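You operate a simulated robot arm through the tools that you are given. There is no shell and no other tool. Be economical: measure what you need, move in short steps, check, and stop when the job is done.

The job below is to be done with a simulated robot arm. You get a single attempt, and the scene is never put back.

TASK
Bar the tufter over by hand to 225 degrees with the power off.
Fine: shut the wheel cover again, switch the power back on and press the panel's reset.

Only the result counts: the job must be done as asked and must still hold three seconds after the hand-in. Knocking over, shifting, dropping, spilling or breaking anything else fails it. Lids that push on must go on centred and level and be pressed home; caps that screw on are set level and turned clockwise until they are tight.

THE ROBOT
A 7-joint arm with a two-finger parallel gripper on a trunk, on a base that drives. Base frame: it is fixed to the floor where the robot stands at the start and does not move with it; the origin is under the middle of the robot, x ahead of it, y to its left, z up. Lengths are in m, angles in degrees, forces in N, time in s.
With the tool pointing down near the work surface it reaches from about 0.44 to 0.92 m from the robot's upright axis, wherever it stands. Its first joint turns from -115.0 to 115.0 degrees. Places, roughly: barring wheel [0.4, 0.9, 1.3]; power switch [0.6, 0, 1.2]; reset button [0.6, 0.1, 1.4]; wheel cover [0.4, 0.9, 1.3]. Payload 3.91 kg.
Tool frame: the origin (TCP) lies between the finger pads and is the grasp point; the fingertips stand 0.03 m ahead of it; z points along the fingers, y is the line along which they close. Largest opening 0.11 m; finger width 0.02, thickness 0.01; the body of the gripper, 0.048 by 0.112 m, starts 0.055 m behind the TCP.
Orientation is that of the tool frame in the base frame, as a unit quaternion [w, x, y, z]. With the fingers straight down and closing along the base's y, the tool's x points along the base's -x, its y along +y and its z along -z.

THE INTERFACE
- The arm moves only by the tool play_rows. Its argument "targets" is a list of rows, each an object (a shift or turn left out is 0, a gripper value left out holds the last) with "offset": the shift along the tool's x, y, z in m, a list of three; "dr": the turn, a rotation vector about the tool's x, y, z in degrees, a list of three; "jaw": the opening, from 0 (shut) to 1 (fully open). In form: [{"offset": [dx, dy, dz], "dr": [rx, ry, rz], "jaw": jaw}, ...]. A call has 1 to 10 rows; each row shifts and turns the commanded pose from where the row before left it, along the tool's axes as they then stand. Each row takes 0.2 s and may step no farther than 0.05 m and 8.6 degrees from the row before; otherwise, or with a gripper value out of range, the whole call is refused. A pose out of reach is approached as far as the arm can. The call stops where the force on the tool passes 40 N (or 10 N more than at its start, if that is more) or the arm is blocked; 0.2 s more then pass. The fingers move at their own pace (about 0.153 m/s each) and stop on an object; they squeeze with about 31 N. The grip force told is the motor's: it shows also when the fingers shut on nothing. Time passes only in rows, and 0.2 s behind the last, so rows that do not move let the fingers close. It gives the time, the measured TCP pose, the force on the tool (base axes), the opening and the grip force at its end, in the units of the frame above (readings bear some noise), with the torque about the TCP (base axes, N m) and any sound that the robot's microphone picked up.
- Cameras (640 x 400 px; columns grow to the right, rows downward): "scene" is now at [0.224, 0.2504, 1.5584]; the picture's right is [0.49, -0.87, 0.00], its down [-0.32, -0.18, -0.93] and it looks along [0.81, 0.46, -0.37] (base axes); focal length 214 px, centre (320, 200). "wrist" rides on the gripper at [0.072, 0.017, -0.103] in the tool frame; the picture's right is [-0.23, 0.97, 0.00], its down [-0.76, -0.18, -0.62] and it looks along [-0.61, -0.14, 0.78] (tool axes); focal length 222 px, centre (320, 200). There is no depth. A picture from a camera that has moved, and an enlarged one, comes with that camera's place and axes in the base frame and with its lens.
- grab_frame(camera): a new picture of that camera. No time passes.
- move_column(by): slides the trunk up (or, below 0, down) by that many m; the arm and the scene camera ride with it, the base frame stays. It gives what a move gives, with no picture.
- base_move(legs): drives the robot by 1 to 6 legs, each [ahead, left, turn to the left] in m, m and degrees, along the robot's own axes; the way and the turn of a leg run together, so that a leg with both is an arc; at most 1.5 m and 180 degrees a leg. The arm and the cameras ride along, it lands a little off, and it stops where it bumps. It gives what a move gives.
- head_to(pan, tilt): turns the head with the scene camera to pan (to the left, within 80 degrees either way) and tilt (down, from -29 to 69), counted from straight ahead of the robot. It gives what a move gives.
- zoom(camera, box): a new picture of the part [left, top, right, bottom] of that camera's present view, enlarged. No time passes.
- close_job(): hands the job in; it is judged then, once.

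Work in short steps. Places have to be worked out from the pictures, the camera data and where the tool is seen: move nearer, look again, correct. Check each grasp and each placing, and mend what went wrong. You have 120 turns and 90 pictures in all, those below and enlarged ones among them. Open the gripper and draw the arm clear of the work before you hand the job in, unless the task says otherwise; then end with one line.

The tools are called after "Emit:" as a command line: name --argument value ..., lists and objects as JSON in quotes. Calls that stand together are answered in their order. play_rows: Moves the arm, as the interface text tells. Its arguments: {"type":"object","properties":{"targets":{"type":"array"}},"required":["targets"]} The other tools are called the same way: move_column (by) slides the trunk up or down; base_move (legs) drives the base; head_to (pan, tilt) turns the head that bears the scene camera; grab_frame (camera) takes a picture; zoom (camera, box) takes an enlarged picture of a part of a camera's view; close_job () hands the job in.

At the start:

```text
time: 0.0
tool_pos: [0.2282, 0.3793, 1.5056]
orientation: [0.0, 0.0, 1.0, 0.001]
ft_force: [-0.1, 0.7, -0.7]
moment: [0.01, -0.03, 0.02]
opening: 0.1099
finger_force: 0.0
trunk travel left (down, up): [-0.875, 0.115]
robot x, y, heading: [-0.0, 0.0001, 0.1]
head pan, tilt: [29.6, 21.4]
```

scene: 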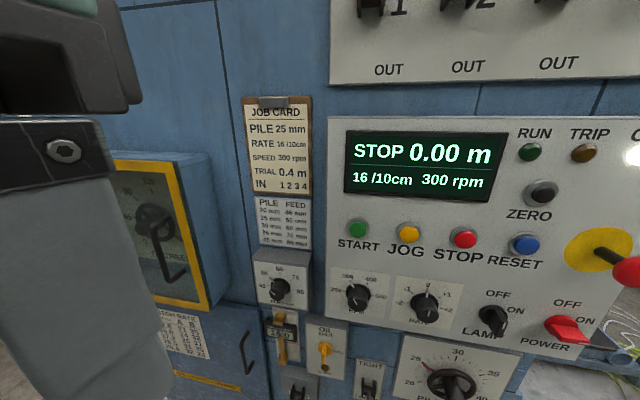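
wrist: 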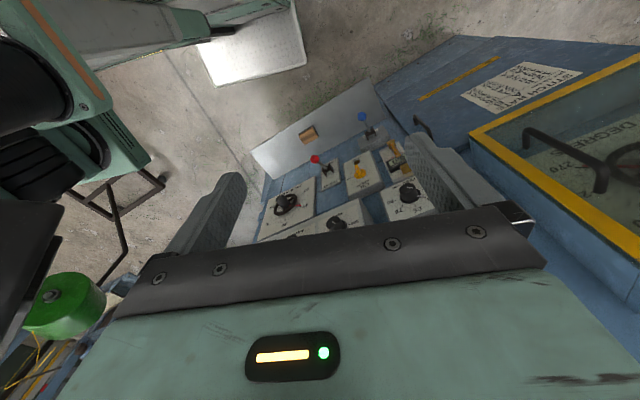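

I'll look at the wheel cover to the left and the power switch area first.

Emit:
head_to --pan 65 --tilt 20

Emit:
grab_frame --camera "scene"

Emit:
head_to --pan 0 --tilt 25

Emit:
grab_frame --camera "scene"

```text
time: 1.0
tool_pos: [0.2286, 0.3791, 1.5065]
orientation: [0.0, 0.0, 1.0, 0.001]
ft_force: [-0.3, 0.0, -0.2]
moment: [0.0, 0.01, -0.01]
opening: 0.1099
finger_force: 0.2
trunk travel left (down, up): [-0.875, 0.115]
robot x, y, heading: [-0.0019, -0.0015, 0.1]
head pan, tilt: [65.0, 20.0]
```

```text
87 pictures are left
camera scene: at [0.1826, 0.2889, 1.5607], right [0.91, -0.42, 0.0], down [-0.14, -0.31, -0.94], along [0.4, 0.85, -0.34], focal length 214 px, centre (320, 200)
```

scene: 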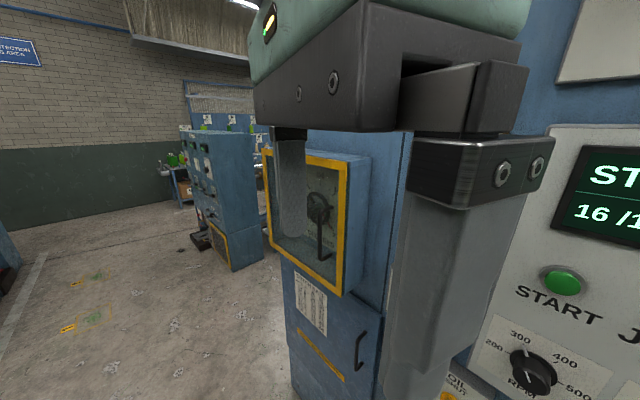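

```text
time: 2.4
tool_pos: [0.2289, 0.3796, 1.5053]
orientation: [0.0, 0.0, 1.0, 0.0]
ft_force: [-0.5, 0.3, -0.6]
moment: [0.0, 0.03, 0.0]
opening: 0.1103
finger_force: 0.1
trunk travel left (down, up): [-0.875, 0.115]
robot x, y, heading: [0.003, -0.0017, -0.1]
head pan, tilt: [0.0, 25.0]
```

```text
86 pictures are left
camera scene: at [0.2353, 0.2046, 1.5527], right [0.0, -1.0, 0.0], down [-0.42, 0.0, -0.91], along [0.91, 0.0, -0.42], focal length 214 px, centre (320, 200)
```

scene: 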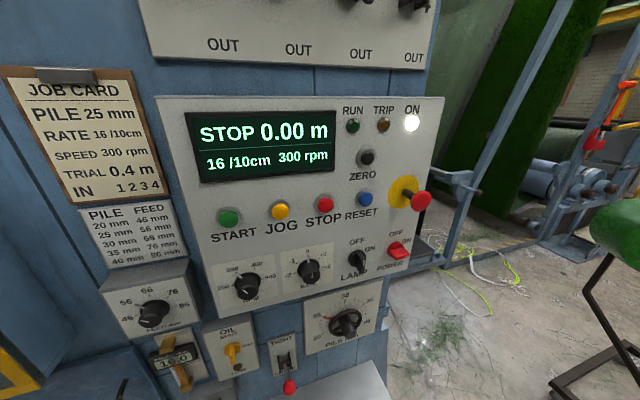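

Zoom in on the power switch and the wheel box for details.

Emit:
zoom --camera "scene" --box '[320, 160, 460, 280]'

Emit:
head_to --pan 50 --tilt 25

Emit:
grab_frame --camera "scene"

```text
3.33 times, centred on (390, 220) of scene
camera zoom: at [0.2353, 0.2046, 1.5527], right [0.0, -1.0, 0.0], down [-0.42, 0.0, -0.91], along [0.91, 0.0, -0.42], focal length 715 px, centre (87, 133)
```

zoom: 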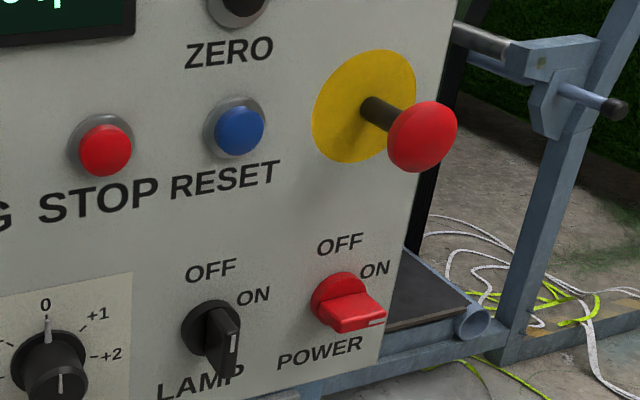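

```text
time: 3.5
tool_pos: [0.2276, 0.3795, 1.5052]
orientation: [0.0, 0.0, 1.0, 0.0]
ft_force: [-0.1, 1.4, -1.4]
moment: [-0.03, -0.01, 0.02]
opening: 0.1099
finger_force: 0.0
trunk travel left (down, up): [-0.875, 0.115]
robot x, y, heading: [0.0014, 0.0023, -0.2]
head pan, tilt: [50.0, 25.0]
```

```text
84 pictures are left
camera scene: at [0.2024, 0.275, 1.5527], right [0.77, -0.64, 0.0], down [-0.27, -0.32, -0.91], along [0.58, 0.69, -0.42], focal length 214 px, centre (320, 200)
```

scene: 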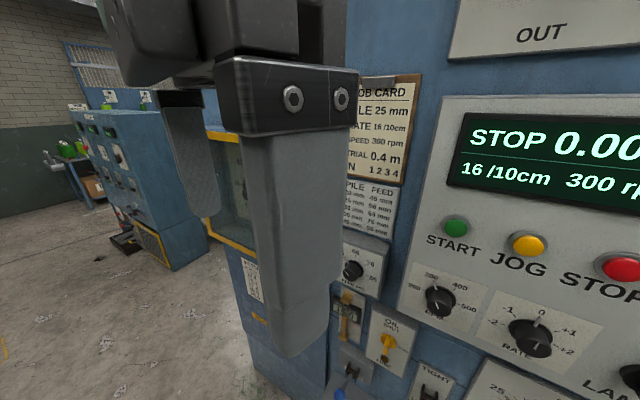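

The panel is vertical, facing roughly (-0.96,-0.29): yaw about 17°. I'll shift so that I face the power switch squarely, and look.

Emit:
base_move --legs '[[-0.14, -0.18, 0], [0, 0, 17]]'

Emit:
head_to --pan 0 --tilt 25

Emit:
grab_frame --camera "scene"

```text
time: 6.2
tool_pos: [-0.0337, 0.2542, 1.5064]
orientation: [0.001, -0.149, 0.989, 0.001]
ft_force: [-1.2, 0.0, 0.0]
moment: [0.02, 0.0, -0.02]
opening: 0.1099
finger_force: 0.0
trunk travel left (down, up): [-0.875, 0.115]
robot x, y, heading: [-0.1385, -0.1774, 17.2]
head pan, tilt: [50.0, 25.0]
```

```text
time: 7.4
tool_pos: [-0.0327, 0.253, 1.5049]
orientation: [0.0, -0.149, 0.989, 0.0]
ft_force: [-0.1, -0.4, 0.7]
moment: [0.0, 0.01, 0.0]
opening: 0.1102
finger_force: 0.1
trunk travel left (down, up): [-0.875, 0.115]
robot x, y, heading: [-0.1386, -0.1772, 17.4]
head pan, tilt: [0.0, 25.0]
```

```text
83 pictures are left
camera scene: at [0.0254, 0.0879, 1.5527], right [0.3, -0.96, 0.0], down [-0.4, -0.13, -0.91], along [0.87, 0.27, -0.42], focal length 214 px, centre (320, 200)
```

scene: 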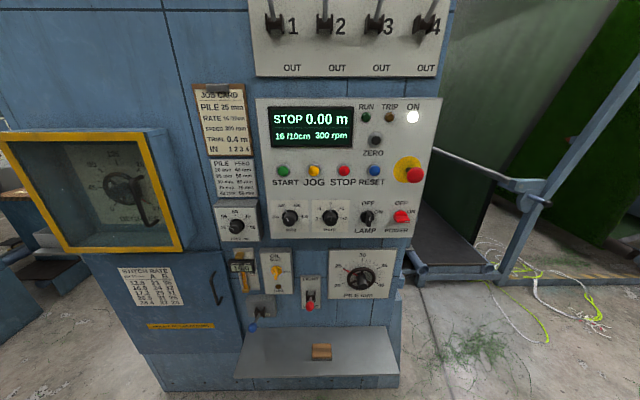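

The two views put the power knob at about (0.65, 0.02, 1.225) and reset at about (0.67, 0.11, 1.35). Now I bring the tool forward and pitch it horizontal.

Emit:
play_rows --targets '[{"offset": [-0.02, -0.04, 0]}, {"offset": [-0.02, -0.04, 0]}, {"offset": [-0.02, -0.04, 0]}, {"offset": [-0.02, -0.04, 0]}, {"offset": [-0.02, -0.04, 0]}, {"offset": [-0.02, -0.04, 0]}, {"offset": [-0.02, -0.04, 0]}, {"offset": [-0.02, -0.04, 0]}, {"offset": [-0.02, -0.04, 0]}, {"offset": [-0.02, -0.04, 0]}]'

Emit:
play_rows --targets '[{"dr": [0, -8.5, 0]}, {"dr": [0, -8.5, 0]}, {"dr": [0, -8.5, 0]}, {"dr": [0, -8.5, 0]}, {"dr": [0, -8.5, 0]}, {"dr": [0, -8.5, 0]}, {"dr": [0, -8.5, 0]}, {"dr": [0, -8.5, 0]}, {"dr": [0, -8.5, 0]}, {"dr": [0, -8.5, 0]}]'

```text
time: 8.0
tool_pos: [0.017, 0.2066, 1.5046]
orientation: [-0.002, -0.147, 0.989, 0.007]
ft_force: [-5.9, 27.5, 7.3]
moment: [-2.57, -0.47, -0.52]
opening: 0.11
finger_force: 0.0
trunk travel left (down, up): [-0.875, 0.115]
robot x, y, heading: [-0.1399, -0.1785, 17.4]
head pan, tilt: [0.0, 25.0]
stopped in row 2: the force on the tool passed its limit (the readings are from after the stop); the commanded pose is now the measured one
```

```text
time: 8.3
tool_pos: [0.0198, 0.2068, 1.5061]
orientation: [0.019, -0.145, 0.989, 0.014]
ft_force: [-9.1, 18.5, 7.5]
moment: [-1.97, -0.68, -0.79]
opening: 0.1099
finger_force: 0.1
trunk travel left (down, up): [-0.875, 0.115]
robot x, y, heading: [-0.1387, -0.1801, 17.0]
head pan, tilt: [0.0, 25.0]
stopped in row 1: the force on the tool passed its limit (the readings are from after the stop); the commanded pose is now the measured one
```

The gripper touched the robot's own head (force along y, camera right there). Back off left, then go forward before going right.

Emit:
play_rows --targets '[{"offset": [0, 0.04, 0]}, {"offset": [0, 0.04, 0]}, {"offset": [-0.045, 0, 0]}, {"offset": [-0.045, 0, 0]}, {"offset": [-0.045, 0, 0]}, {"offset": [-0.045, 0, 0]}, {"offset": [-0.045, 0, 0]}, {"offset": [-0.045, 0, 0]}]'

```text
time: 10.1
tool_pos: [0.2356, 0.3522, 1.5185]
orientation: [0.02, -0.144, 0.989, 0.013]
ft_force: [1.0, -0.9, 0.3]
moment: [0.01, -0.02, -0.04]
opening: 0.11
finger_force: 0.0
out of reach, approached as far as the arm can: row 8
trunk travel left (down, up): [-0.875, 0.115]
robot x, y, heading: [-0.1408, -0.1766, 16.9]
head pan, tilt: [0.0, 25.0]
```

Clear of the head; the wrist is near its reach limit with the tool down at this height. Pitch to horizontal here.

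Emit:
play_rows --targets '[{"offset": [0, 0, 0.03], "dr": [0, -8.5, 0]}, {"offset": [0, 0, 0.03], "dr": [0, -8.5, 0]}, {"offset": [0, 0, 0.03], "dr": [0, -8.5, 0]}, {"offset": [0, -0.03, 0.02], "dr": [0, -8.5, 0]}, {"offset": [0, -0.03, 0], "dr": [0, -8.5, 0]}, {"offset": [0, -0.03, 0], "dr": [0, -8.5, 0]}, {"offset": [0, -0.03, 0], "dr": [0, -8.5, 0]}, {"offset": [0, -0.03, 0], "dr": [0, -8.5, 0]}, {"offset": [0, -0.03, 0], "dr": [0, -8.5, 0]}, {"offset": [0, -0.03, 0], "dr": [0, -8.5, 0]}]'

Emit:
grab_frame --camera "scene"

```text
time: 12.3
tool_pos: [0.3169, 0.1603, 1.4103]
orientation: [0.684, -0.097, 0.715, 0.107]
ft_force: [0.0, 1.3, 0.1]
moment: [-0.01, -0.04, 0.0]
opening: 0.1098
finger_force: 0.0
trunk travel left (down, up): [-0.875, 0.115]
robot x, y, heading: [-0.1407, -0.1741, 17.3]
head pan, tilt: [0.0, 25.0]
```

```text
82 pictures are left
camera scene: at [0.0252, 0.0881, 1.5527], right [0.3, -0.96, 0.0], down [-0.4, -0.12, -0.91], along [0.87, 0.27, -0.42], focal length 214 px, centre (320, 200)
```

scene: 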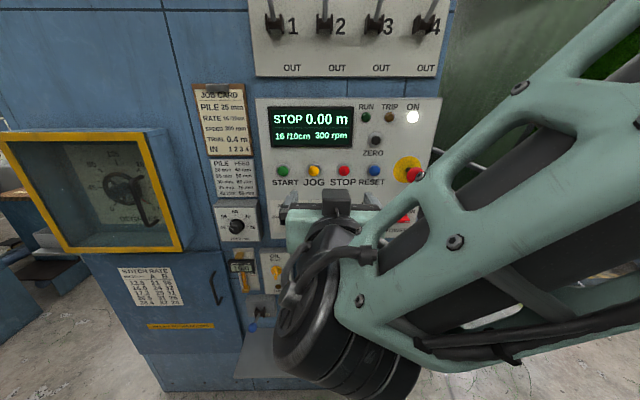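

Tool is now horizontal. Roll +90° so the jaws close vertically for the horizontal switch bar, then look with the wrist camera.

Emit:
play_rows --targets '[{"offset": [0.0, 0, 0], "dr": [0, -2.4, 8.2]}, {"dr": [0, 0, 8.6]}, {"dr": [0, 0, 8.6]}, {"dr": [0, 0, 8.6]}, {"dr": [0, 0, 8.6]}, {"dr": [0, 0, 8.6]}, {"dr": [0, 0, 8.6]}, {"dr": [0, 0, 8.6]}, {"dr": [0, 0, 8.6]}, {"dr": [0, 0, 8.6]}]'

Emit:
grab_frame --camera "wrist"

```text
time: 14.5
tool_pos: [0.4363, 0.1992, 1.5059]
orientation: [0.438, 0.408, 0.578, 0.554]
ft_force: [0.4, -0.2, 0.7]
moment: [0.0, 0.04, 0.03]
opening: 0.11
finger_force: 0.0
out of reach, approached as far as the arm can: row 4, 5, 6, 7, 8, 9, 10
trunk travel left (down, up): [-0.875, 0.115]
robot x, y, heading: [-0.1402, -0.1794, 17.3]
head pan, tilt: [0.0, 25.0]
```

```text
81 pictures are left
camera wrist: at [0.3175, 0.2397, 1.5198], right [0.05, -0.16, 0.98], down [-0.38, -0.92, -0.13], along [0.92, -0.36, -0.11], focal length 222 px, centre (320, 200)
```

wrist: 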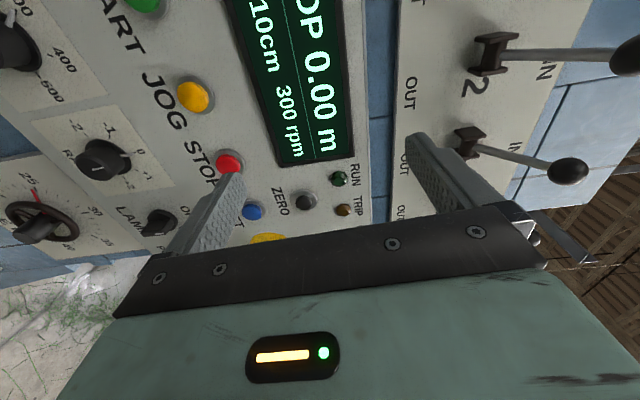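

Orientation was reached but position drifted (too close in for this pose). I move out towards the switch in short rows and read where it lands.

Emit:
play_rows --targets '[{"offset": [-0.023, -0.0185, 0.015]}, {"offset": [-0.023, -0.0185, 0.015]}, {"offset": [-0.023, -0.0185, 0.015]}, {"offset": [-0.023, -0.0185, 0.015]}, {"offset": [-0.023, -0.0185, 0.015]}]'

Emit:
grab_frame --camera "wrist"

```text
time: 15.7
tool_pos: [0.5443, 0.1062, 1.4203]
orientation: [0.439, 0.407, 0.579, 0.554]
ft_force: [0.3, 0.6, -0.9]
moment: [0.0, 0.02, -0.03]
opening: 0.1101
finger_force: 0.1
trunk travel left (down, up): [-0.875, 0.115]
robot x, y, heading: [-0.1424, -0.1768, 17.3]
head pan, tilt: [0.0, 25.0]
```

```text
80 pictures are left
camera wrist: at [0.4252, 0.1459, 1.434], right [0.05, -0.16, 0.99], down [-0.38, -0.92, -0.13], along [0.92, -0.37, -0.11], focal length 222 px, centre (320, 200)
```

wrist: 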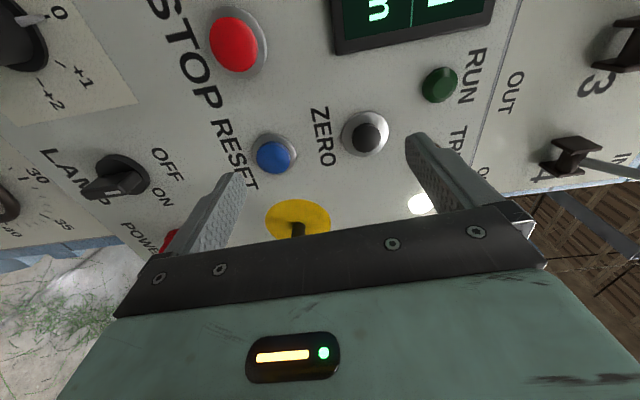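

Everything moves as commanded. I back off 4 cm, descend to the switch height on this side of the e-stop mushroom, then look again.

Emit:
play_rows --targets '[{"offset": [0, 0, -0.045]}, {"offset": [0, -0.04, 0]}, {"offset": [0, -0.04, 0]}, {"offset": [0, -0.04, 0]}, {"offset": [0, -0.04, 0]}, {"offset": [0, -0.035, 0]}]'

Emit:
grab_frame --camera "wrist"

Emit:
grab_frame --camera "scene"

```text
time: 17.1
tool_pos: [0.4898, 0.0466, 1.3836]
orientation: [0.436, 0.408, 0.585, 0.548]
ft_force: [-0.1, -0.3, -0.2]
moment: [0.03, 0.03, 0.0]
opening: 0.1101
finger_force: 0.1
out of reach, approached as far as the arm can: row 2, 3, 4, 5, 6
trunk travel left (down, up): [-0.875, 0.115]
robot x, y, heading: [-0.1397, -0.175, 17.0]
head pan, tilt: [0.0, 25.0]
```

```text
79 pictures are left
camera wrist: at [0.3707, 0.0865, 1.399], right [0.06, -0.15, 0.99], down [-0.38, -0.92, -0.12], along [0.92, -0.37, -0.12], focal length 222 px, centre (320, 200)
```

wrist: 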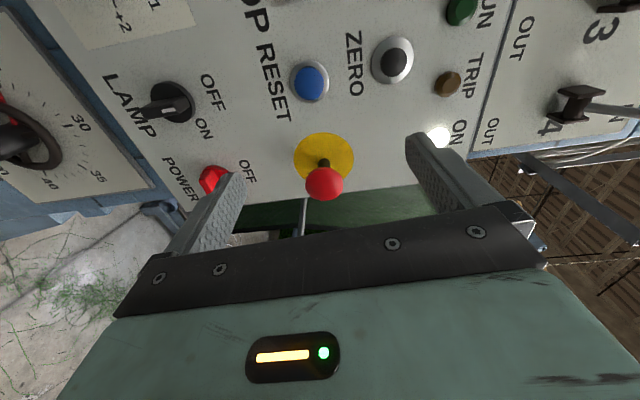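

```text
78 pictures are left
camera scene: at [0.0253, 0.088, 1.5526], right [0.3, -0.96, 0.0], down [-0.4, -0.12, -0.91], along [0.87, 0.27, -0.42], focal length 214 px, centre (320, 200)
```

scene: 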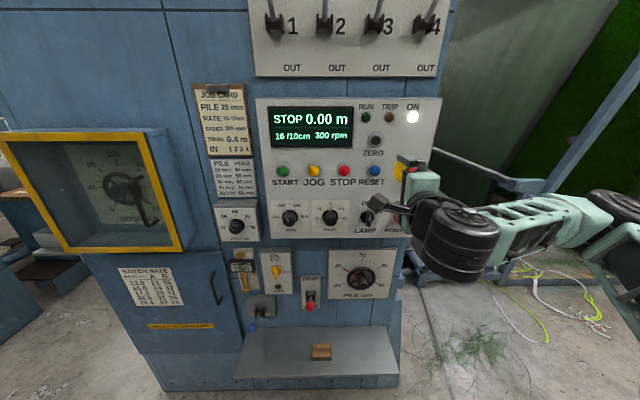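

E-stop sits ahead of the open jaws with clearance; lowering the trunk straight down brings the tool to switch height without the reach limit.

Emit:
play_rows --targets '[{"offset": [0, 0, -0.02]}]'

Emit:
move_column --by -0.16

Emit:
grab_frame --camera "wrist"

Emit:
grab_frame --camera "scene"

```text
time: 17.5
tool_pos: [0.4771, 0.0397, 1.3866]
orientation: [0.437, 0.407, 0.581, 0.553]
ft_force: [0.5, 0.3, -1.4]
moment: [0.0, 0.03, -0.01]
opening: 0.11
finger_force: 0.1
out of reach, approached as far as the arm can: row 1
trunk travel left (down, up): [-0.875, 0.115]
robot x, y, heading: [-0.1361, -0.1761, 17.0]
head pan, tilt: [0.0, 25.0]
```

```text
time: 19.3
tool_pos: [0.4777, 0.0402, 1.2264]
orientation: [0.437, 0.406, 0.581, 0.553]
ft_force: [-0.1, 0.1, -0.3]
moment: [-0.02, -0.01, 0.02]
opening: 0.1099
finger_force: 0.1
trunk travel left (down, up): [-0.715, 0.275]
robot x, y, heading: [-0.1374, -0.1806, 17.2]
head pan, tilt: [0.0, 25.0]
```

```text
77 pictures are left
camera wrist: at [0.3591, 0.0796, 1.2411], right [0.05, -0.16, 0.99], down [-0.38, -0.92, -0.13], along [0.93, -0.36, -0.11], focal length 222 px, centre (320, 200)
```

wrist: 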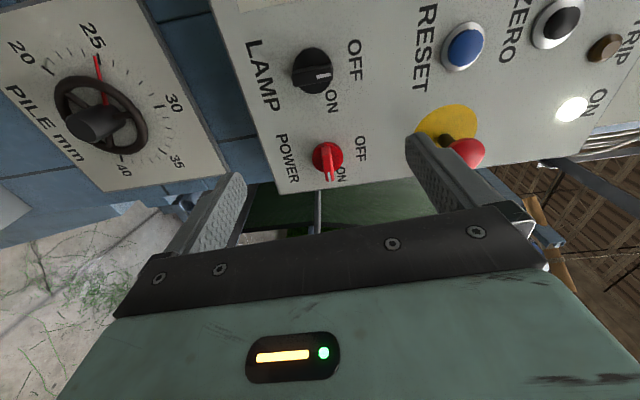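

```text
76 pictures are left
camera scene: at [0.0254, 0.0879, 1.3927], right [0.3, -0.96, 0.0], down [-0.4, -0.12, -0.91], along [0.87, 0.27, -0.42], focal length 214 px, centre (320, 200)
```

scene: 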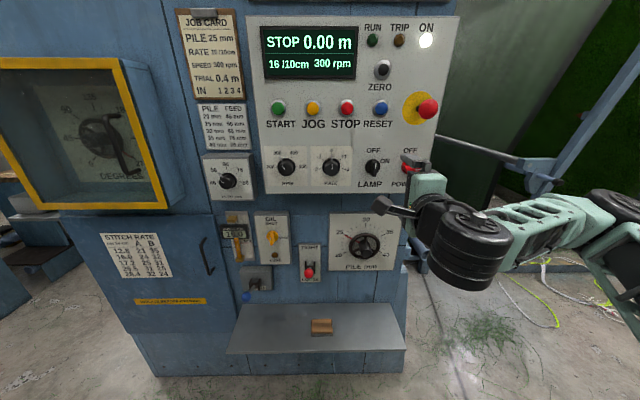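

Zoom on the power knob in the wrist view for its precise bearing.

Emit:
zoom --camera "wrist" --box '[240, 100, 400, 200]'

Emit:
zoom --camera "scene" --box '[320, 80, 480, 180]'

```text
4.00 times, centred on (320, 150) of wrist
camera zoom: at [0.3591, 0.0796, 1.2411], right [0.05, -0.16, 0.99], down [-0.38, -0.92, -0.13], along [0.93, -0.36, -0.11], focal length 888 px, centre (320, 400)
```

zoom: 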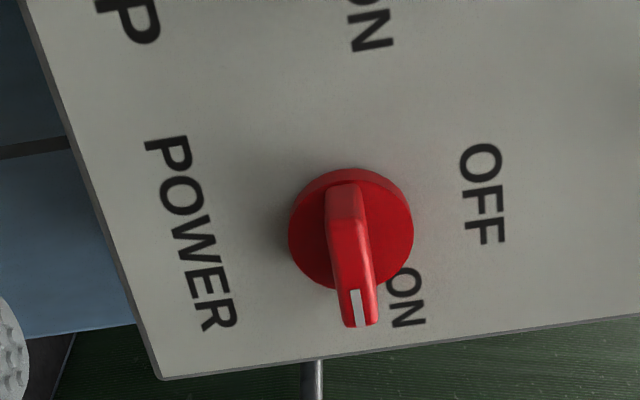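

```text
4.00 times, centred on (400, 130) of scene
camera zoom: at [0.0254, 0.0879, 1.3927], right [0.3, -0.96, 0.0], down [-0.4, -0.12, -0.91], along [0.87, 0.27, -0.42], focal length 858 px, centre (0, 480)
```

zoom: 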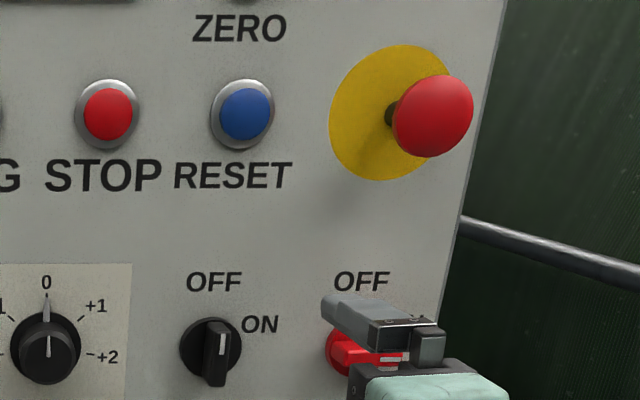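

Knob centre ≈ (0.650, 0.024, 1.226), panel yaw ≈ 18–19°. I shift right 6.5 cm, advance 5 cm and trim roll.

Emit:
play_rows --targets '[{"offset": [-0.033, 0, 0], "dr": [0, 0, 3.4]}, {"offset": [-0.032, 0, 0]}, {"offset": [0, 0, 0.025]}, {"offset": [0, 0, 0.025]}]'

Emit:
grab_frame --camera "wrist"

Emit:
grab_frame --camera "scene"

```text
time: 20.3
tool_pos: [0.5615, 0.0062, 1.2362]
orientation: [0.419, 0.423, 0.57, 0.566]
ft_force: [-0.2, 0.2, 0.5]
moment: [0.02, -0.01, 0.02]
opening: 0.1101
finger_force: 0.1
out of reach, approached as far as the arm can: row 1, 2
trunk travel left (down, up): [-0.715, 0.275]
robot x, y, heading: [-0.1352, -0.1789, 17.4]
head pan, tilt: [0.0, 25.0]
```

```text
73 pictures are left
camera wrist: at [0.4431, 0.046, 1.2563], right [0.07, -0.22, 0.97], down [-0.38, -0.91, -0.17], along [0.92, -0.36, -0.15], focal length 222 px, centre (320, 200)
```

wrist: 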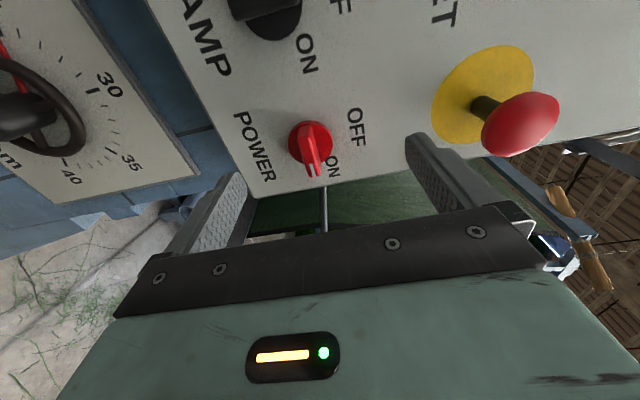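

```text
72 pictures are left
camera scene: at [0.0253, 0.0878, 1.3927], right [0.3, -0.96, 0.0], down [-0.4, -0.12, -0.91], along [0.87, 0.27, -0.42], focal length 214 px, centre (320, 200)
```

scene: 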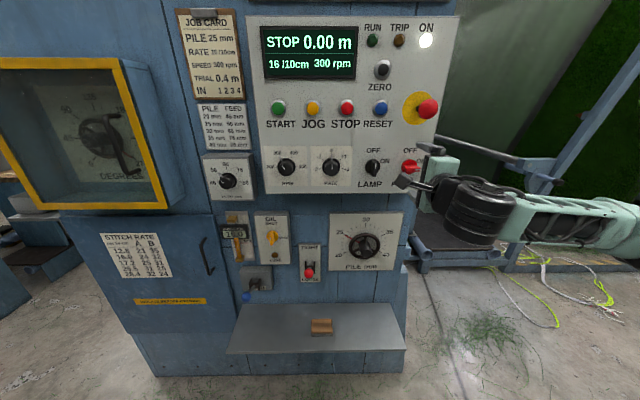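

Knob now at tool-relative: 9 cm ahead, 1 cm right, 1 cm down. Correct and advance 4.5 cm, then check.

Emit:
play_rows --targets '[{"offset": [-0.01, -0.01, 0]}, {"offset": [0, 0, 0.023]}, {"offset": [0, 0, 0.022]}]'

Emit:
grab_frame --camera "wrist"

Emit:
zoom --camera "scene" --box '[340, 110, 500, 210]'

```text
time: 21.1
tool_pos: [0.6062, 0.0066, 1.2401]
orientation: [0.419, 0.423, 0.572, 0.564]
ft_force: [-0.7, -0.9, 0.4]
moment: [-0.01, 0.01, 0.01]
opening: 0.1101
finger_force: 0.1
out of reach, approached as far as the arm can: row 1, 2, 3
trunk travel left (down, up): [-0.715, 0.275]
robot x, y, heading: [-0.1384, -0.1775, 17.3]
head pan, tilt: [0.0, 25.0]
```

```text
71 pictures are left
camera wrist: at [0.4874, 0.0456, 1.2594], right [0.08, -0.21, 0.97], down [-0.38, -0.91, -0.17], along [0.92, -0.36, -0.15], focal length 222 px, centre (320, 200)
```

wrist: 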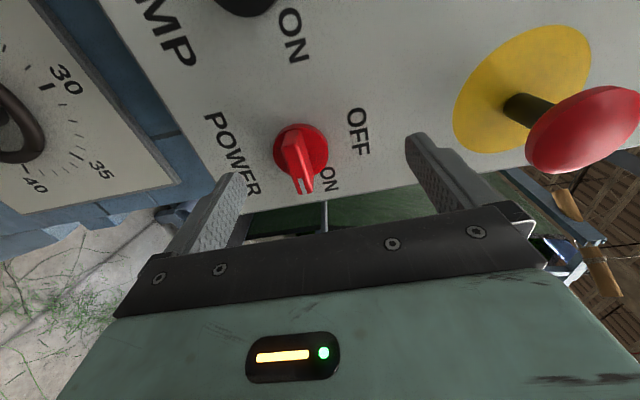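

```text
4.00 times, centred on (420, 160) of scene
camera zoom: at [0.0253, 0.0878, 1.3927], right [0.3, -0.96, 0.0], down [-0.4, -0.12, -0.91], along [0.87, 0.27, -0.42], focal length 858 px, centre (-80, 360)
```

zoom: 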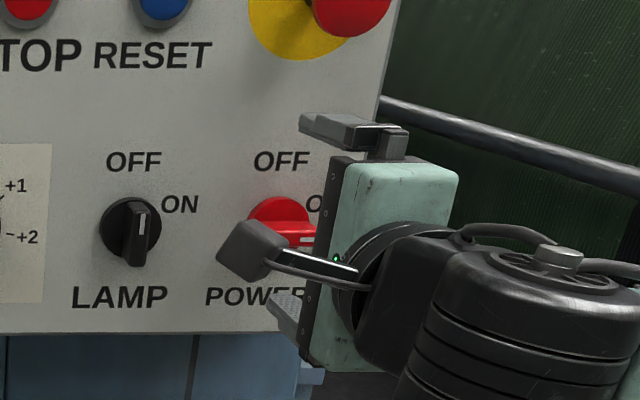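

Laterally aligned; only 1.35 cm too high. Lower the trunk by that, advance 1 cm and close.

Emit:
move_column --by -0.0135

Emit:
play_rows --targets '[{"offset": [0, 0, 0.01]}]'

Emit:
grab_frame --camera "wrist"

```text
time: 21.7
tool_pos: [0.6059, 0.0072, 1.2267]
orientation: [0.419, 0.424, 0.572, 0.563]
ft_force: [0.5, 0.1, -0.1]
moment: [-0.04, 0.0, 0.03]
opening: 0.1099
finger_force: 0.1
trunk travel left (down, up): [-0.702, 0.288]
robot x, y, heading: [-0.1396, -0.1767, 17.0]
head pan, tilt: [0.0, 25.0]
```

```text
time: 22.1
tool_pos: [0.6152, 0.01, 1.2267]
orientation: [0.419, 0.425, 0.573, 0.562]
ft_force: [0.9, 0.3, -0.5]
moment: [-0.02, -0.02, 0.01]
opening: 0.11
finger_force: 0.0
trunk travel left (down, up): [-0.702, 0.288]
robot x, y, heading: [-0.1405, -0.1764, 17.3]
head pan, tilt: [0.0, 25.0]
```

```text
69 pictures are left
camera wrist: at [0.4966, 0.0489, 1.2465], right [0.08, -0.21, 0.97], down [-0.38, -0.91, -0.17], along [0.92, -0.36, -0.15], focal length 222 px, centre (320, 200)
```

wrist: 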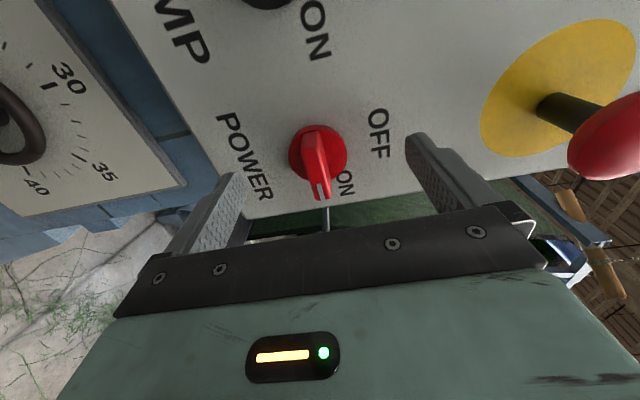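

The bar lies between the jaws. Close.

Emit:
play_rows --targets '[{"jaw": 0.0}, {}, {}]'

Emit:
grab_frame --camera "wrist"

```text
time: 22.9
tool_pos: [0.6158, 0.0097, 1.2257]
orientation: [0.418, 0.425, 0.574, 0.562]
ft_force: [-6.3, -1.3, -16.4]
moment: [0.16, -0.43, -0.57]
opening: 0.0117
finger_force: 45.1
trunk travel left (down, up): [-0.702, 0.288]
robot x, y, heading: [-0.1404, -0.1759, 17.1]
head pan, tilt: [0.0, 25.0]
```

```text
68 pictures are left
camera wrist: at [0.4967, 0.0491, 1.2451], right [0.08, -0.21, 0.97], down [-0.38, -0.91, -0.16], along [0.92, -0.36, -0.16], focal length 222 px, centre (320, 200)
```

wrist: 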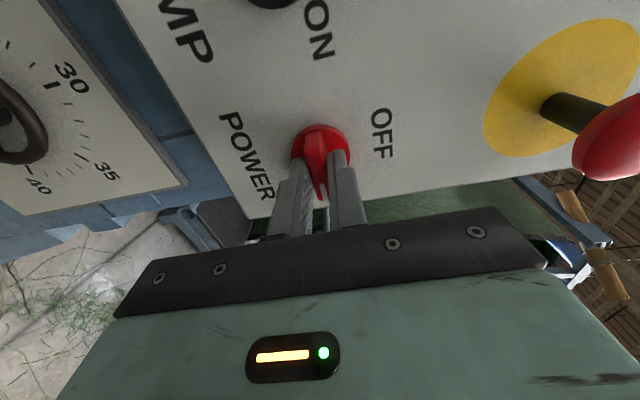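

Gripped the 12 mm bar. Turn counter-clockwise (towards OFF) in small steps.

Emit:
play_rows --targets '[{"dr": [0, 0, -8]}, {"dr": [0, 0, -8]}, {"dr": [0, 0, -8]}, {"dr": [0, 0, -8]}]'

Emit:
grab_frame --camera "scene"

```text
time: 23.9
tool_pos: [0.6154, 0.0091, 1.2259]
orientation: [0.558, 0.249, 0.668, 0.426]
ft_force: [-13.6, -7.3, -28.9]
moment: [0.23, -0.59, -0.57]
opening: 0.0122
finger_force: 45.3
trunk travel left (down, up): [-0.702, 0.288]
robot x, y, heading: [-0.1396, -0.1758, 17.1]
head pan, tilt: [0.0, 25.0]
```

```text
67 pictures are left
camera scene: at [0.0256, 0.0877, 1.379], right [0.3, -0.96, 0.0], down [-0.4, -0.12, -0.91], along [0.87, 0.27, -0.42], focal length 214 px, centre (320, 200)
```

scene: 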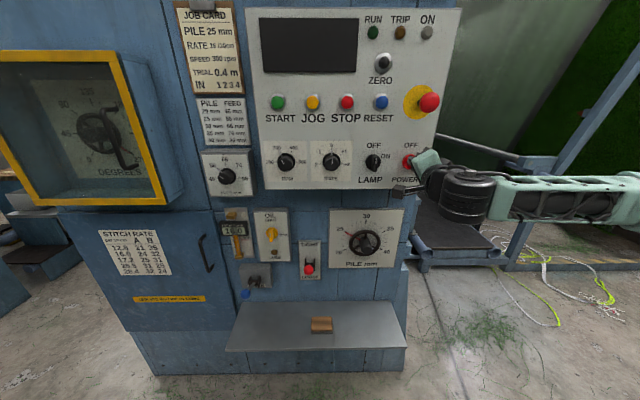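

Display went dark – power is off already at ~32°. Relieve the vertical load (tool sits a few mm high) and continue toward the OFF detent.

Emit:
play_rows --targets '[{"offset": [0.0016, -0.0025, 0], "dr": [0, 0, -8]}, {"dr": [0, 0, -8]}, {"dr": [0, 0, -8]}]'

Emit:
play_rows --targets '[{"dr": [0, 0, -8]}, {"dr": [0, 0, -8]}, {"dr": [0, 0, -8]}]'

Emit:
zoom --camera "scene" --box '[340, 100, 500, 200]'

```text
time: 24.7
tool_pos: [0.6158, 0.0097, 1.226]
orientation: [0.636, 0.104, 0.703, 0.301]
ft_force: [-8.7, -5.0, -10.4]
moment: [0.35, -1.09, 0.01]
opening: 0.0121
finger_force: 45.3
trunk travel left (down, up): [-0.702, 0.288]
robot x, y, heading: [-0.1392, -0.1816, 17.3]
head pan, tilt: [0.0, 25.0]
```

```text
time: 25.5
tool_pos: [0.6173, 0.0103, 1.2263]
orientation: [0.684, -0.044, 0.709, 0.163]
ft_force: [-0.8, -1.1, 2.1]
moment: [0.35, -0.99, 0.62]
opening: 0.0119
finger_force: 45.1
trunk travel left (down, up): [-0.702, 0.288]
robot x, y, heading: [-0.1433, -0.1768, 17.3]
head pan, tilt: [0.0, 25.0]
```

```text
4.00 times, centred on (420, 150) of scene
camera zoom: at [0.0252, 0.0878, 1.3794], right [0.3, -0.96, 0.0], down [-0.4, -0.12, -0.91], along [0.87, 0.27, -0.42], focal length 858 px, centre (-80, 400)
```

zoom: 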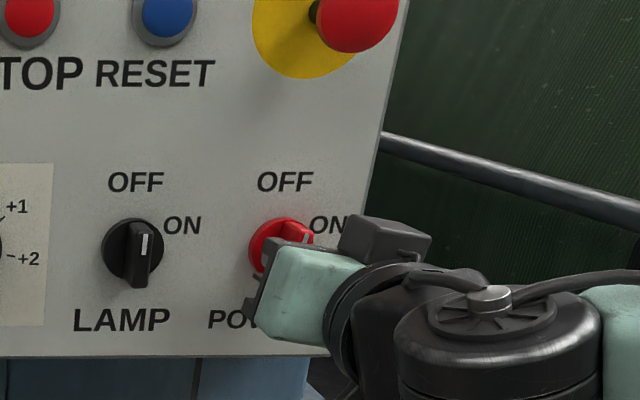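

Rotated ~80° with low residual force. Finish the last 8°, then open and back off to inspect.

Emit:
play_rows --targets '[{"dr": [0, 0, -8]}, {"jaw": 0.5}, {"offset": [0, 0, -0.04]}, {"offset": [0, 0, -0.04]}]'

Emit:
grab_frame --camera "wrist"

Emit:
zoom --camera "scene" --box '[340, 100, 500, 200]'

```text
time: 26.5
tool_pos: [0.5386, -0.0119, 1.2245]
orientation: [0.693, -0.093, 0.706, 0.115]
ft_force: [0.1, 0.0, -0.4]
moment: [0.04, -0.04, -0.02]
opening: 0.0547
finger_force: 0.1
trunk travel left (down, up): [-0.702, 0.288]
robot x, y, heading: [-0.138, -0.1757, 17.1]
head pan, tilt: [0.0, 25.0]
```

```text
65 pictures are left
camera wrist: at [0.4343, -0.0245, 1.1555], right [-0.28, 0.93, 0.26], down [-0.53, -0.37, 0.76], along [0.8, 0.07, 0.59], focal length 222 px, centre (320, 200)
```

wrist: 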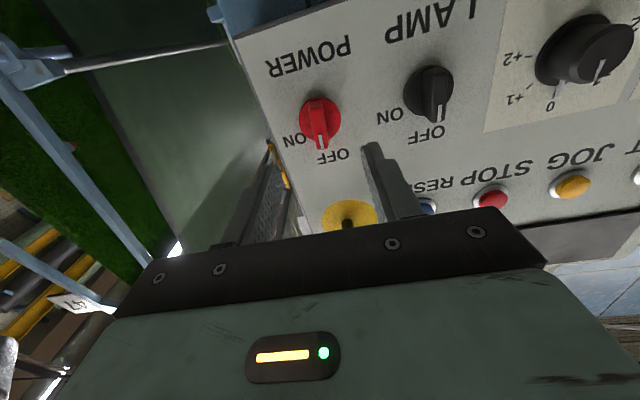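

```text
4.00 times, centred on (420, 150) of scene
camera zoom: at [0.0256, 0.0879, 1.3791], right [0.3, -0.96, 0.0], down [-0.4, -0.12, -0.91], along [0.87, 0.27, -0.42], focal length 858 px, centre (-80, 400)
```

zoom: 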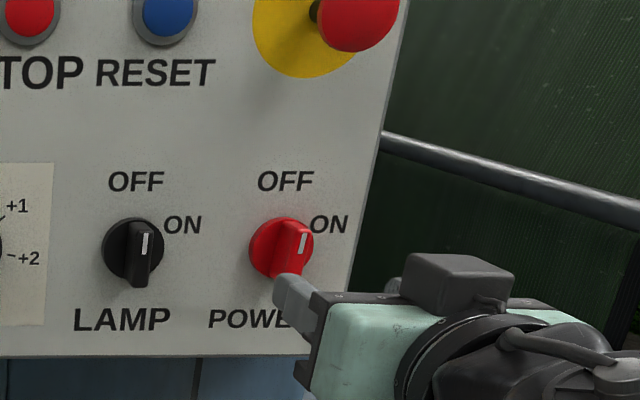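

Power switch is at OFF and the panel is dark. Next the wheel box, at roughly (0.44, 0.88, 1.29). Back off a bit and drive left to stand in front of it.

Emit:
base_move --legs '[[-0.12, 0, 0], [0, 0.8, 0]]'

Emit:
grab_frame --camera "scene"

Emit:
grab_frame --camera "wrist"

```text
time: 31.7
tool_pos: [0.1904, 0.7248, 1.2249]
orientation: [0.693, -0.09, 0.706, 0.112]
ft_force: [-0.3, -0.1, 0.2]
moment: [0.03, 0.01, 0.0]
opening: 0.055
finger_force: 0.1
trunk travel left (down, up): [-0.702, 0.288]
robot x, y, heading: [-0.4861, 0.5648, 16.6]
head pan, tilt: [0.0, 25.0]
```

```text
63 pictures are left
camera scene: at [-0.324, 0.8296, 1.3792], right [0.29, -0.96, 0.0], down [-0.4, -0.12, -0.91], along [0.87, 0.26, -0.42], focal length 214 px, centre (320, 200)
```

scene: 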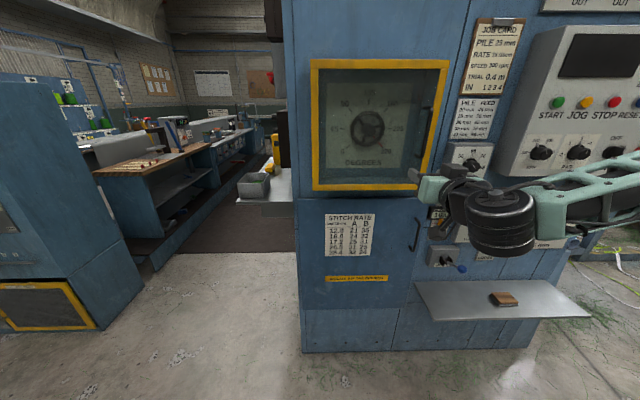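

```text
62 pictures are left
camera wrist: at [0.0842, 0.7141, 1.1558], right [-0.27, 0.93, 0.26], down [-0.53, -0.37, 0.76], along [0.8, 0.07, 0.59], focal length 222 px, centre (320, 200)
```

wrist: 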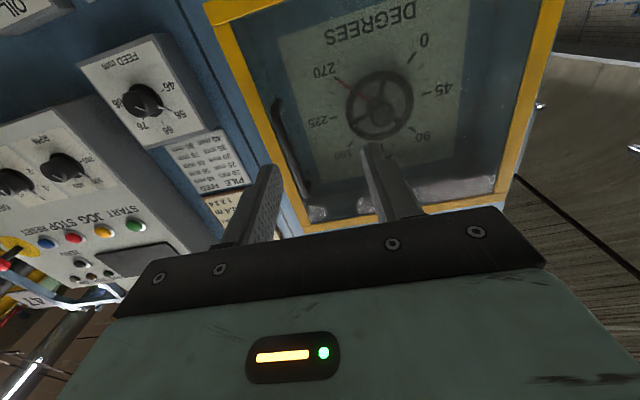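

Emit:
zoom --camera "scene" --box '[290, 50, 482, 170]'

Emit:
zoom --camera "wrist" --box '[220, 0, 540, 200]'

```text
3.33 times, centred on (386, 110) of scene
camera zoom: at [-0.324, 0.8296, 1.3792], right [0.29, -0.96, 0.0], down [-0.4, -0.12, -0.91], along [0.87, 0.26, -0.42], focal length 715 px, centre (100, 500)
```

zoom: 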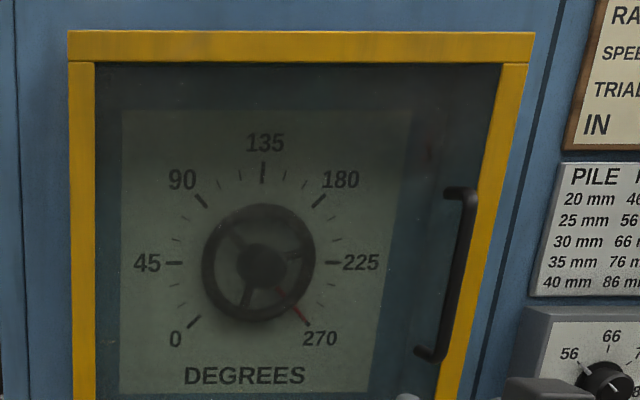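

```text
2.00 times, centred on (380, 100) of wrist
camera zoom: at [0.0842, 0.7141, 1.1558], right [-0.27, 0.93, 0.26], down [-0.53, -0.37, 0.76], along [0.8, 0.07, 0.59], focal length 444 px, centre (200, 400)
```

zoom: 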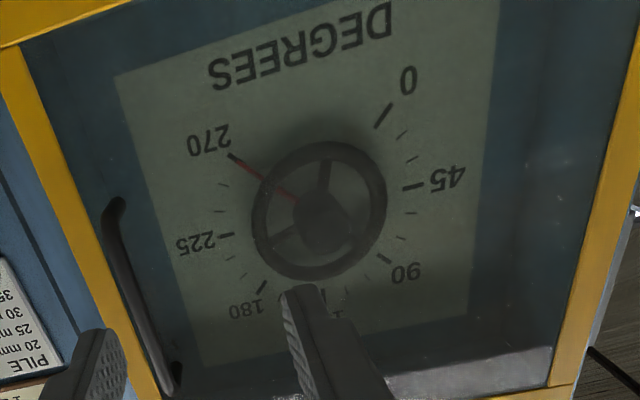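

The cover has a vertical bar handle on its right side (≈(0.412, 0.727), z 1.22–1.36), hinged on the left; pointer (red) is at 270, must go to 225. I raise the trunk to handle height, drive a little forward and align.

Emit:
move_column --by 0.062

Emit:
base_move --legs '[[0.06, -0.05, 0]]'

Emit:
grab_frame --camera "wrist"

Emit:
grab_frame --camera "scene"

```text
time: 32.8
tool_pos: [0.1899, 0.7253, 1.2869]
orientation: [0.693, -0.089, 0.706, 0.112]
ft_force: [-1.4, 0.5, 0.3]
moment: [0.0, -0.01, -0.03]
opening: 0.0549
finger_force: 0.1
trunk travel left (down, up): [-0.764, 0.226]
robot x, y, heading: [-0.4878, 0.5629, 16.8]
head pan, tilt: [0.0, 25.0]
```

```text
time: 33.8
tool_pos: [0.2614, 0.6964, 1.288]
orientation: [0.693, -0.088, 0.706, 0.111]
ft_force: [0.7, 0.1, -0.7]
moment: [-0.03, 0.04, 0.01]
opening: 0.055
finger_force: 0.0
trunk travel left (down, up): [-0.764, 0.226]
robot x, y, heading: [-0.4182, 0.537, 16.6]
head pan, tilt: [0.0, 25.0]
```

```text
59 pictures are left
camera wrist: at [0.1561, 0.6841, 1.2178], right [-0.27, 0.93, 0.26], down [-0.53, -0.37, 0.76], along [0.8, 0.07, 0.59], focal length 222 px, centre (320, 200)
```

wrist: 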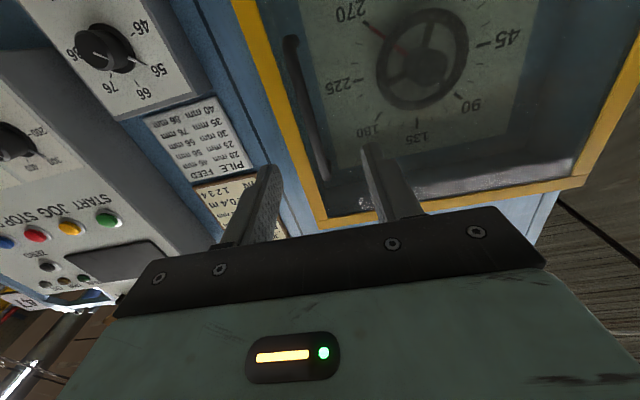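

```text
58 pictures are left
camera scene: at [-0.2521, 0.7996, 1.4412], right [0.29, -0.96, 0.0], down [-0.4, -0.12, -0.91], along [0.87, 0.26, -0.42], focal length 214 px, centre (320, 200)
```

scene: 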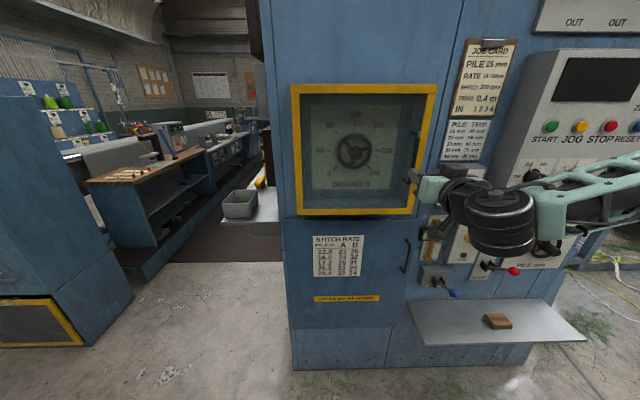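

Handle confirmed at (0.412, 0.726). Shift 1.4 cm right, advance ~13.5 cm with jaws half open.

Emit:
play_rows --targets '[{"offset": [0, -0.014, 0.02], "dr": [0, 0, -2], "jaw": 0.6}, {"offset": [0, 0, 0.04]}, {"offset": [0, 0, 0.04]}, {"offset": [0, 0, 0.035]}]'

Emit:
grab_frame --camera "wrist"

Emit:
zoom --camera "scene" --box '[350, 130, 510, 230]'

```text
time: 34.8
tool_pos: [0.3934, 0.7184, 1.2851]
orientation: [0.696, -0.103, 0.703, 0.1]
ft_force: [-12.3, -5.5, -1.6]
moment: [-0.06, -0.1, 0.53]
opening: 0.0655
finger_force: 0.1
trunk travel left (down, up): [-0.764, 0.226]
robot x, y, heading: [-0.4173, 0.5337, 16.7]
head pan, tilt: [0.0, 25.0]
```

```text
57 pictures are left
camera wrist: at [0.2894, 0.7055, 1.2149], right [-0.27, 0.94, 0.23], down [-0.54, -0.34, 0.77], along [0.8, 0.09, 0.6], focal length 222 px, centre (320, 200)
```

wrist: 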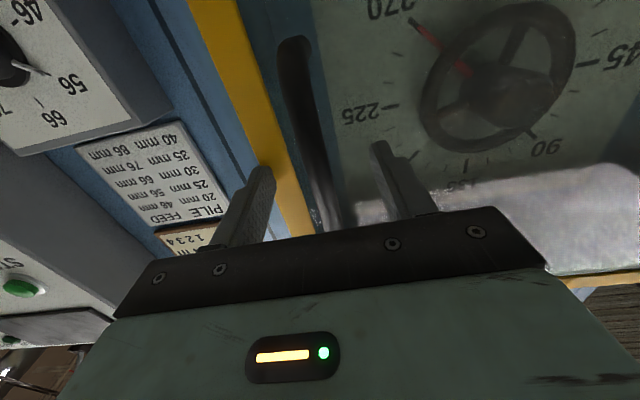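

```text
4.00 times, centred on (430, 180) of scene
camera zoom: at [-0.2529, 0.7991, 1.4413], right [0.29, -0.96, 0.0], down [-0.4, -0.12, -0.91], along [0.87, 0.26, -0.42], focal length 858 px, centre (-120, 280)
```

zoom: 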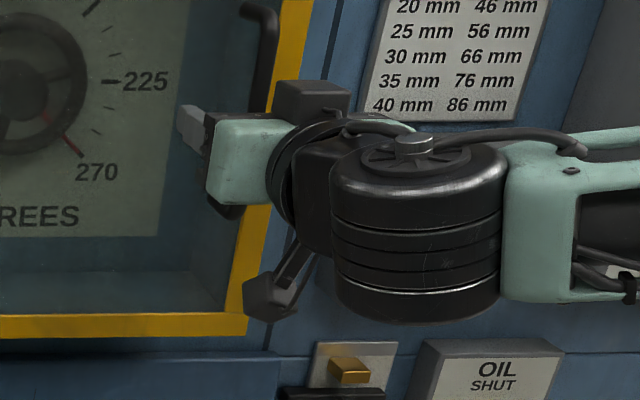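

The bar is between the jaws and a fingertip lightly touches the frame (13 N). Back off 5 mm and close.

Emit:
play_rows --targets '[{"offset": [0, 0, -0.006]}, {"jaw": 0}, {}, {}]'

Emit:
grab_frame --camera "wrist"

```text
time: 35.8
tool_pos: [0.3878, 0.7206, 1.2861]
orientation: [0.695, -0.103, 0.705, 0.101]
ft_force: [-2.5, 16.5, -0.5]
moment: [0.17, -0.01, -0.06]
opening: 0.0117
finger_force: 44.7
trunk travel left (down, up): [-0.764, 0.226]
robot x, y, heading: [-0.4149, 0.5364, 16.9]
head pan, tilt: [0.0, 25.0]
```

```text
55 pictures are left
camera wrist: at [0.2839, 0.7073, 1.2146], right [-0.28, 0.93, 0.23], down [-0.54, -0.34, 0.77], along [0.8, 0.09, 0.6], focal length 222 px, centre (320, 200)
```

wrist: 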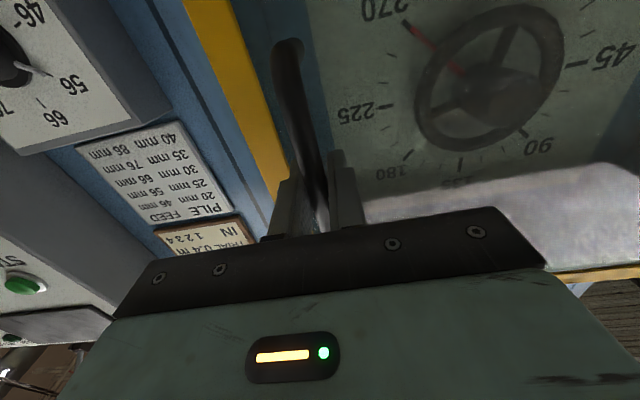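

Firm grip on the bar. Pull along the door's arc (hinge ~0.335 m to the left), turning the tool with the door; first 15°.

Emit:
play_rows --targets '[{"offset": [0, 0.0061, -0.029], "dr": [5, 0, 0]}, {"offset": [0, 0.0061, -0.029], "dr": [5, 0, 0]}, {"offset": [0, 0.0061, -0.029], "dr": [5, 0, 0]}]'

Emit:
grab_frame --camera "scene"

```text
time: 36.6
tool_pos: [0.3029, 0.7148, 1.2851]
orientation: [0.701, -0.009, 0.713, 0.004]
ft_force: [-0.9, -13.0, -20.2]
moment: [0.32, -0.45, 0.18]
opening: 0.0116
finger_force: 45.4
trunk travel left (down, up): [-0.764, 0.226]
robot x, y, heading: [-0.417, 0.5372, 16.7]
head pan, tilt: [0.0, 25.0]
```

```text
54 pictures are left
camera scene: at [-0.2507, 0.7982, 1.4408], right [0.29, -0.96, 0.0], down [-0.41, -0.12, -0.91], along [0.87, 0.26, -0.42], focal length 214 px, centre (320, 200)
```

scene: 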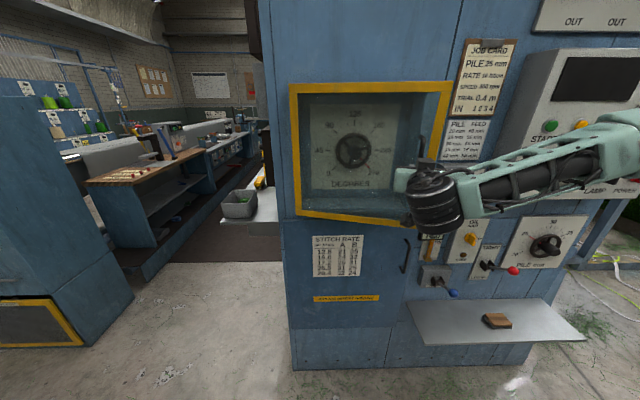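

The cover is swinging open. Continue the arc, adding a small downward relief.

Emit:
play_rows --targets '[{"offset": [0.002, 0.0061, -0.029], "dr": [5, 0, 0]}, {"offset": [0.0005, 0.0061, -0.029], "dr": [5, 0, 0]}, {"offset": [0.0005, 0.0061, -0.029], "dr": [5, 0, 0]}, {"offset": [0.0005, 0.0061, -0.029], "dr": [5, 0, 0]}, {"offset": [0.0005, 0.0061, -0.029], "dr": [5, 0, 0]}]'

Emit:
grab_frame --camera "scene"

```text
time: 37.0
tool_pos: [0.2834, 0.7177, 1.2853]
orientation: [0.701, 0.014, 0.713, -0.019]
ft_force: [-0.4, -7.5, -2.1]
moment: [0.38, -0.42, -0.11]
opening: 0.012
finger_force: 45.3
trunk travel left (down, up): [-0.764, 0.226]
robot x, y, heading: [-0.4191, 0.5344, 16.6]
head pan, tilt: [0.0, 25.0]
stopped in row 1: the force on the tool passed its limit (the readings are from after the stop); the commanded pose is now the measured one
```

```text
53 pictures are left
camera scene: at [-0.2516, 0.7983, 1.4416], right [0.29, -0.96, 0.0], down [-0.41, -0.12, -0.91], along [0.87, 0.26, -0.42], focal length 214 px, centre (320, 200)
```

scene: 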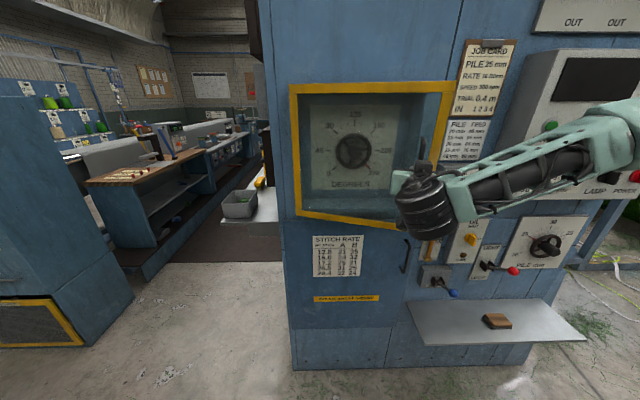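

Force limit reached from accumulated misfit; recommit from here with a slightly smaller radius.

Emit:
play_rows --targets '[{"offset": [0, 0.003, -0.0275], "dr": [5, 0, 0]}, {"offset": [0, 0.004, -0.0275], "dr": [5, 0, 0]}]'

Emit:
play_rows --targets '[{"offset": [0, 0.004, -0.0275], "dr": [5, 0, 0]}, {"offset": [0, 0.004, -0.0275], "dr": [5, 0, 0]}]'

```text
time: 37.6
tool_pos: [0.2281, 0.7283, 1.2862]
orientation: [0.698, 0.076, 0.708, -0.081]
ft_force: [-5.4, -19.4, 3.4]
moment: [0.5, 0.24, 0.23]
opening: 0.0117
finger_force: 45.2
trunk travel left (down, up): [-0.764, 0.226]
robot x, y, heading: [-0.4202, 0.535, 16.9]
head pan, tilt: [0.0, 25.0]
```

```text
time: 38.1
tool_pos: [0.1967, 0.7395, 1.2872]
orientation: [0.691, 0.116, 0.702, -0.125]
ft_force: [-4.1, -11.9, 0.3]
moment: [0.86, -0.48, -0.06]
opening: 0.0115
finger_force: 45.3
trunk travel left (down, up): [-0.764, 0.226]
robot x, y, heading: [-0.4162, 0.5357, 16.6]
head pan, tilt: [0.0, 25.0]
stopped in row 2: the force on the tool passed its limit (the readings are from after the stop); the commanded pose is now the measured one
```

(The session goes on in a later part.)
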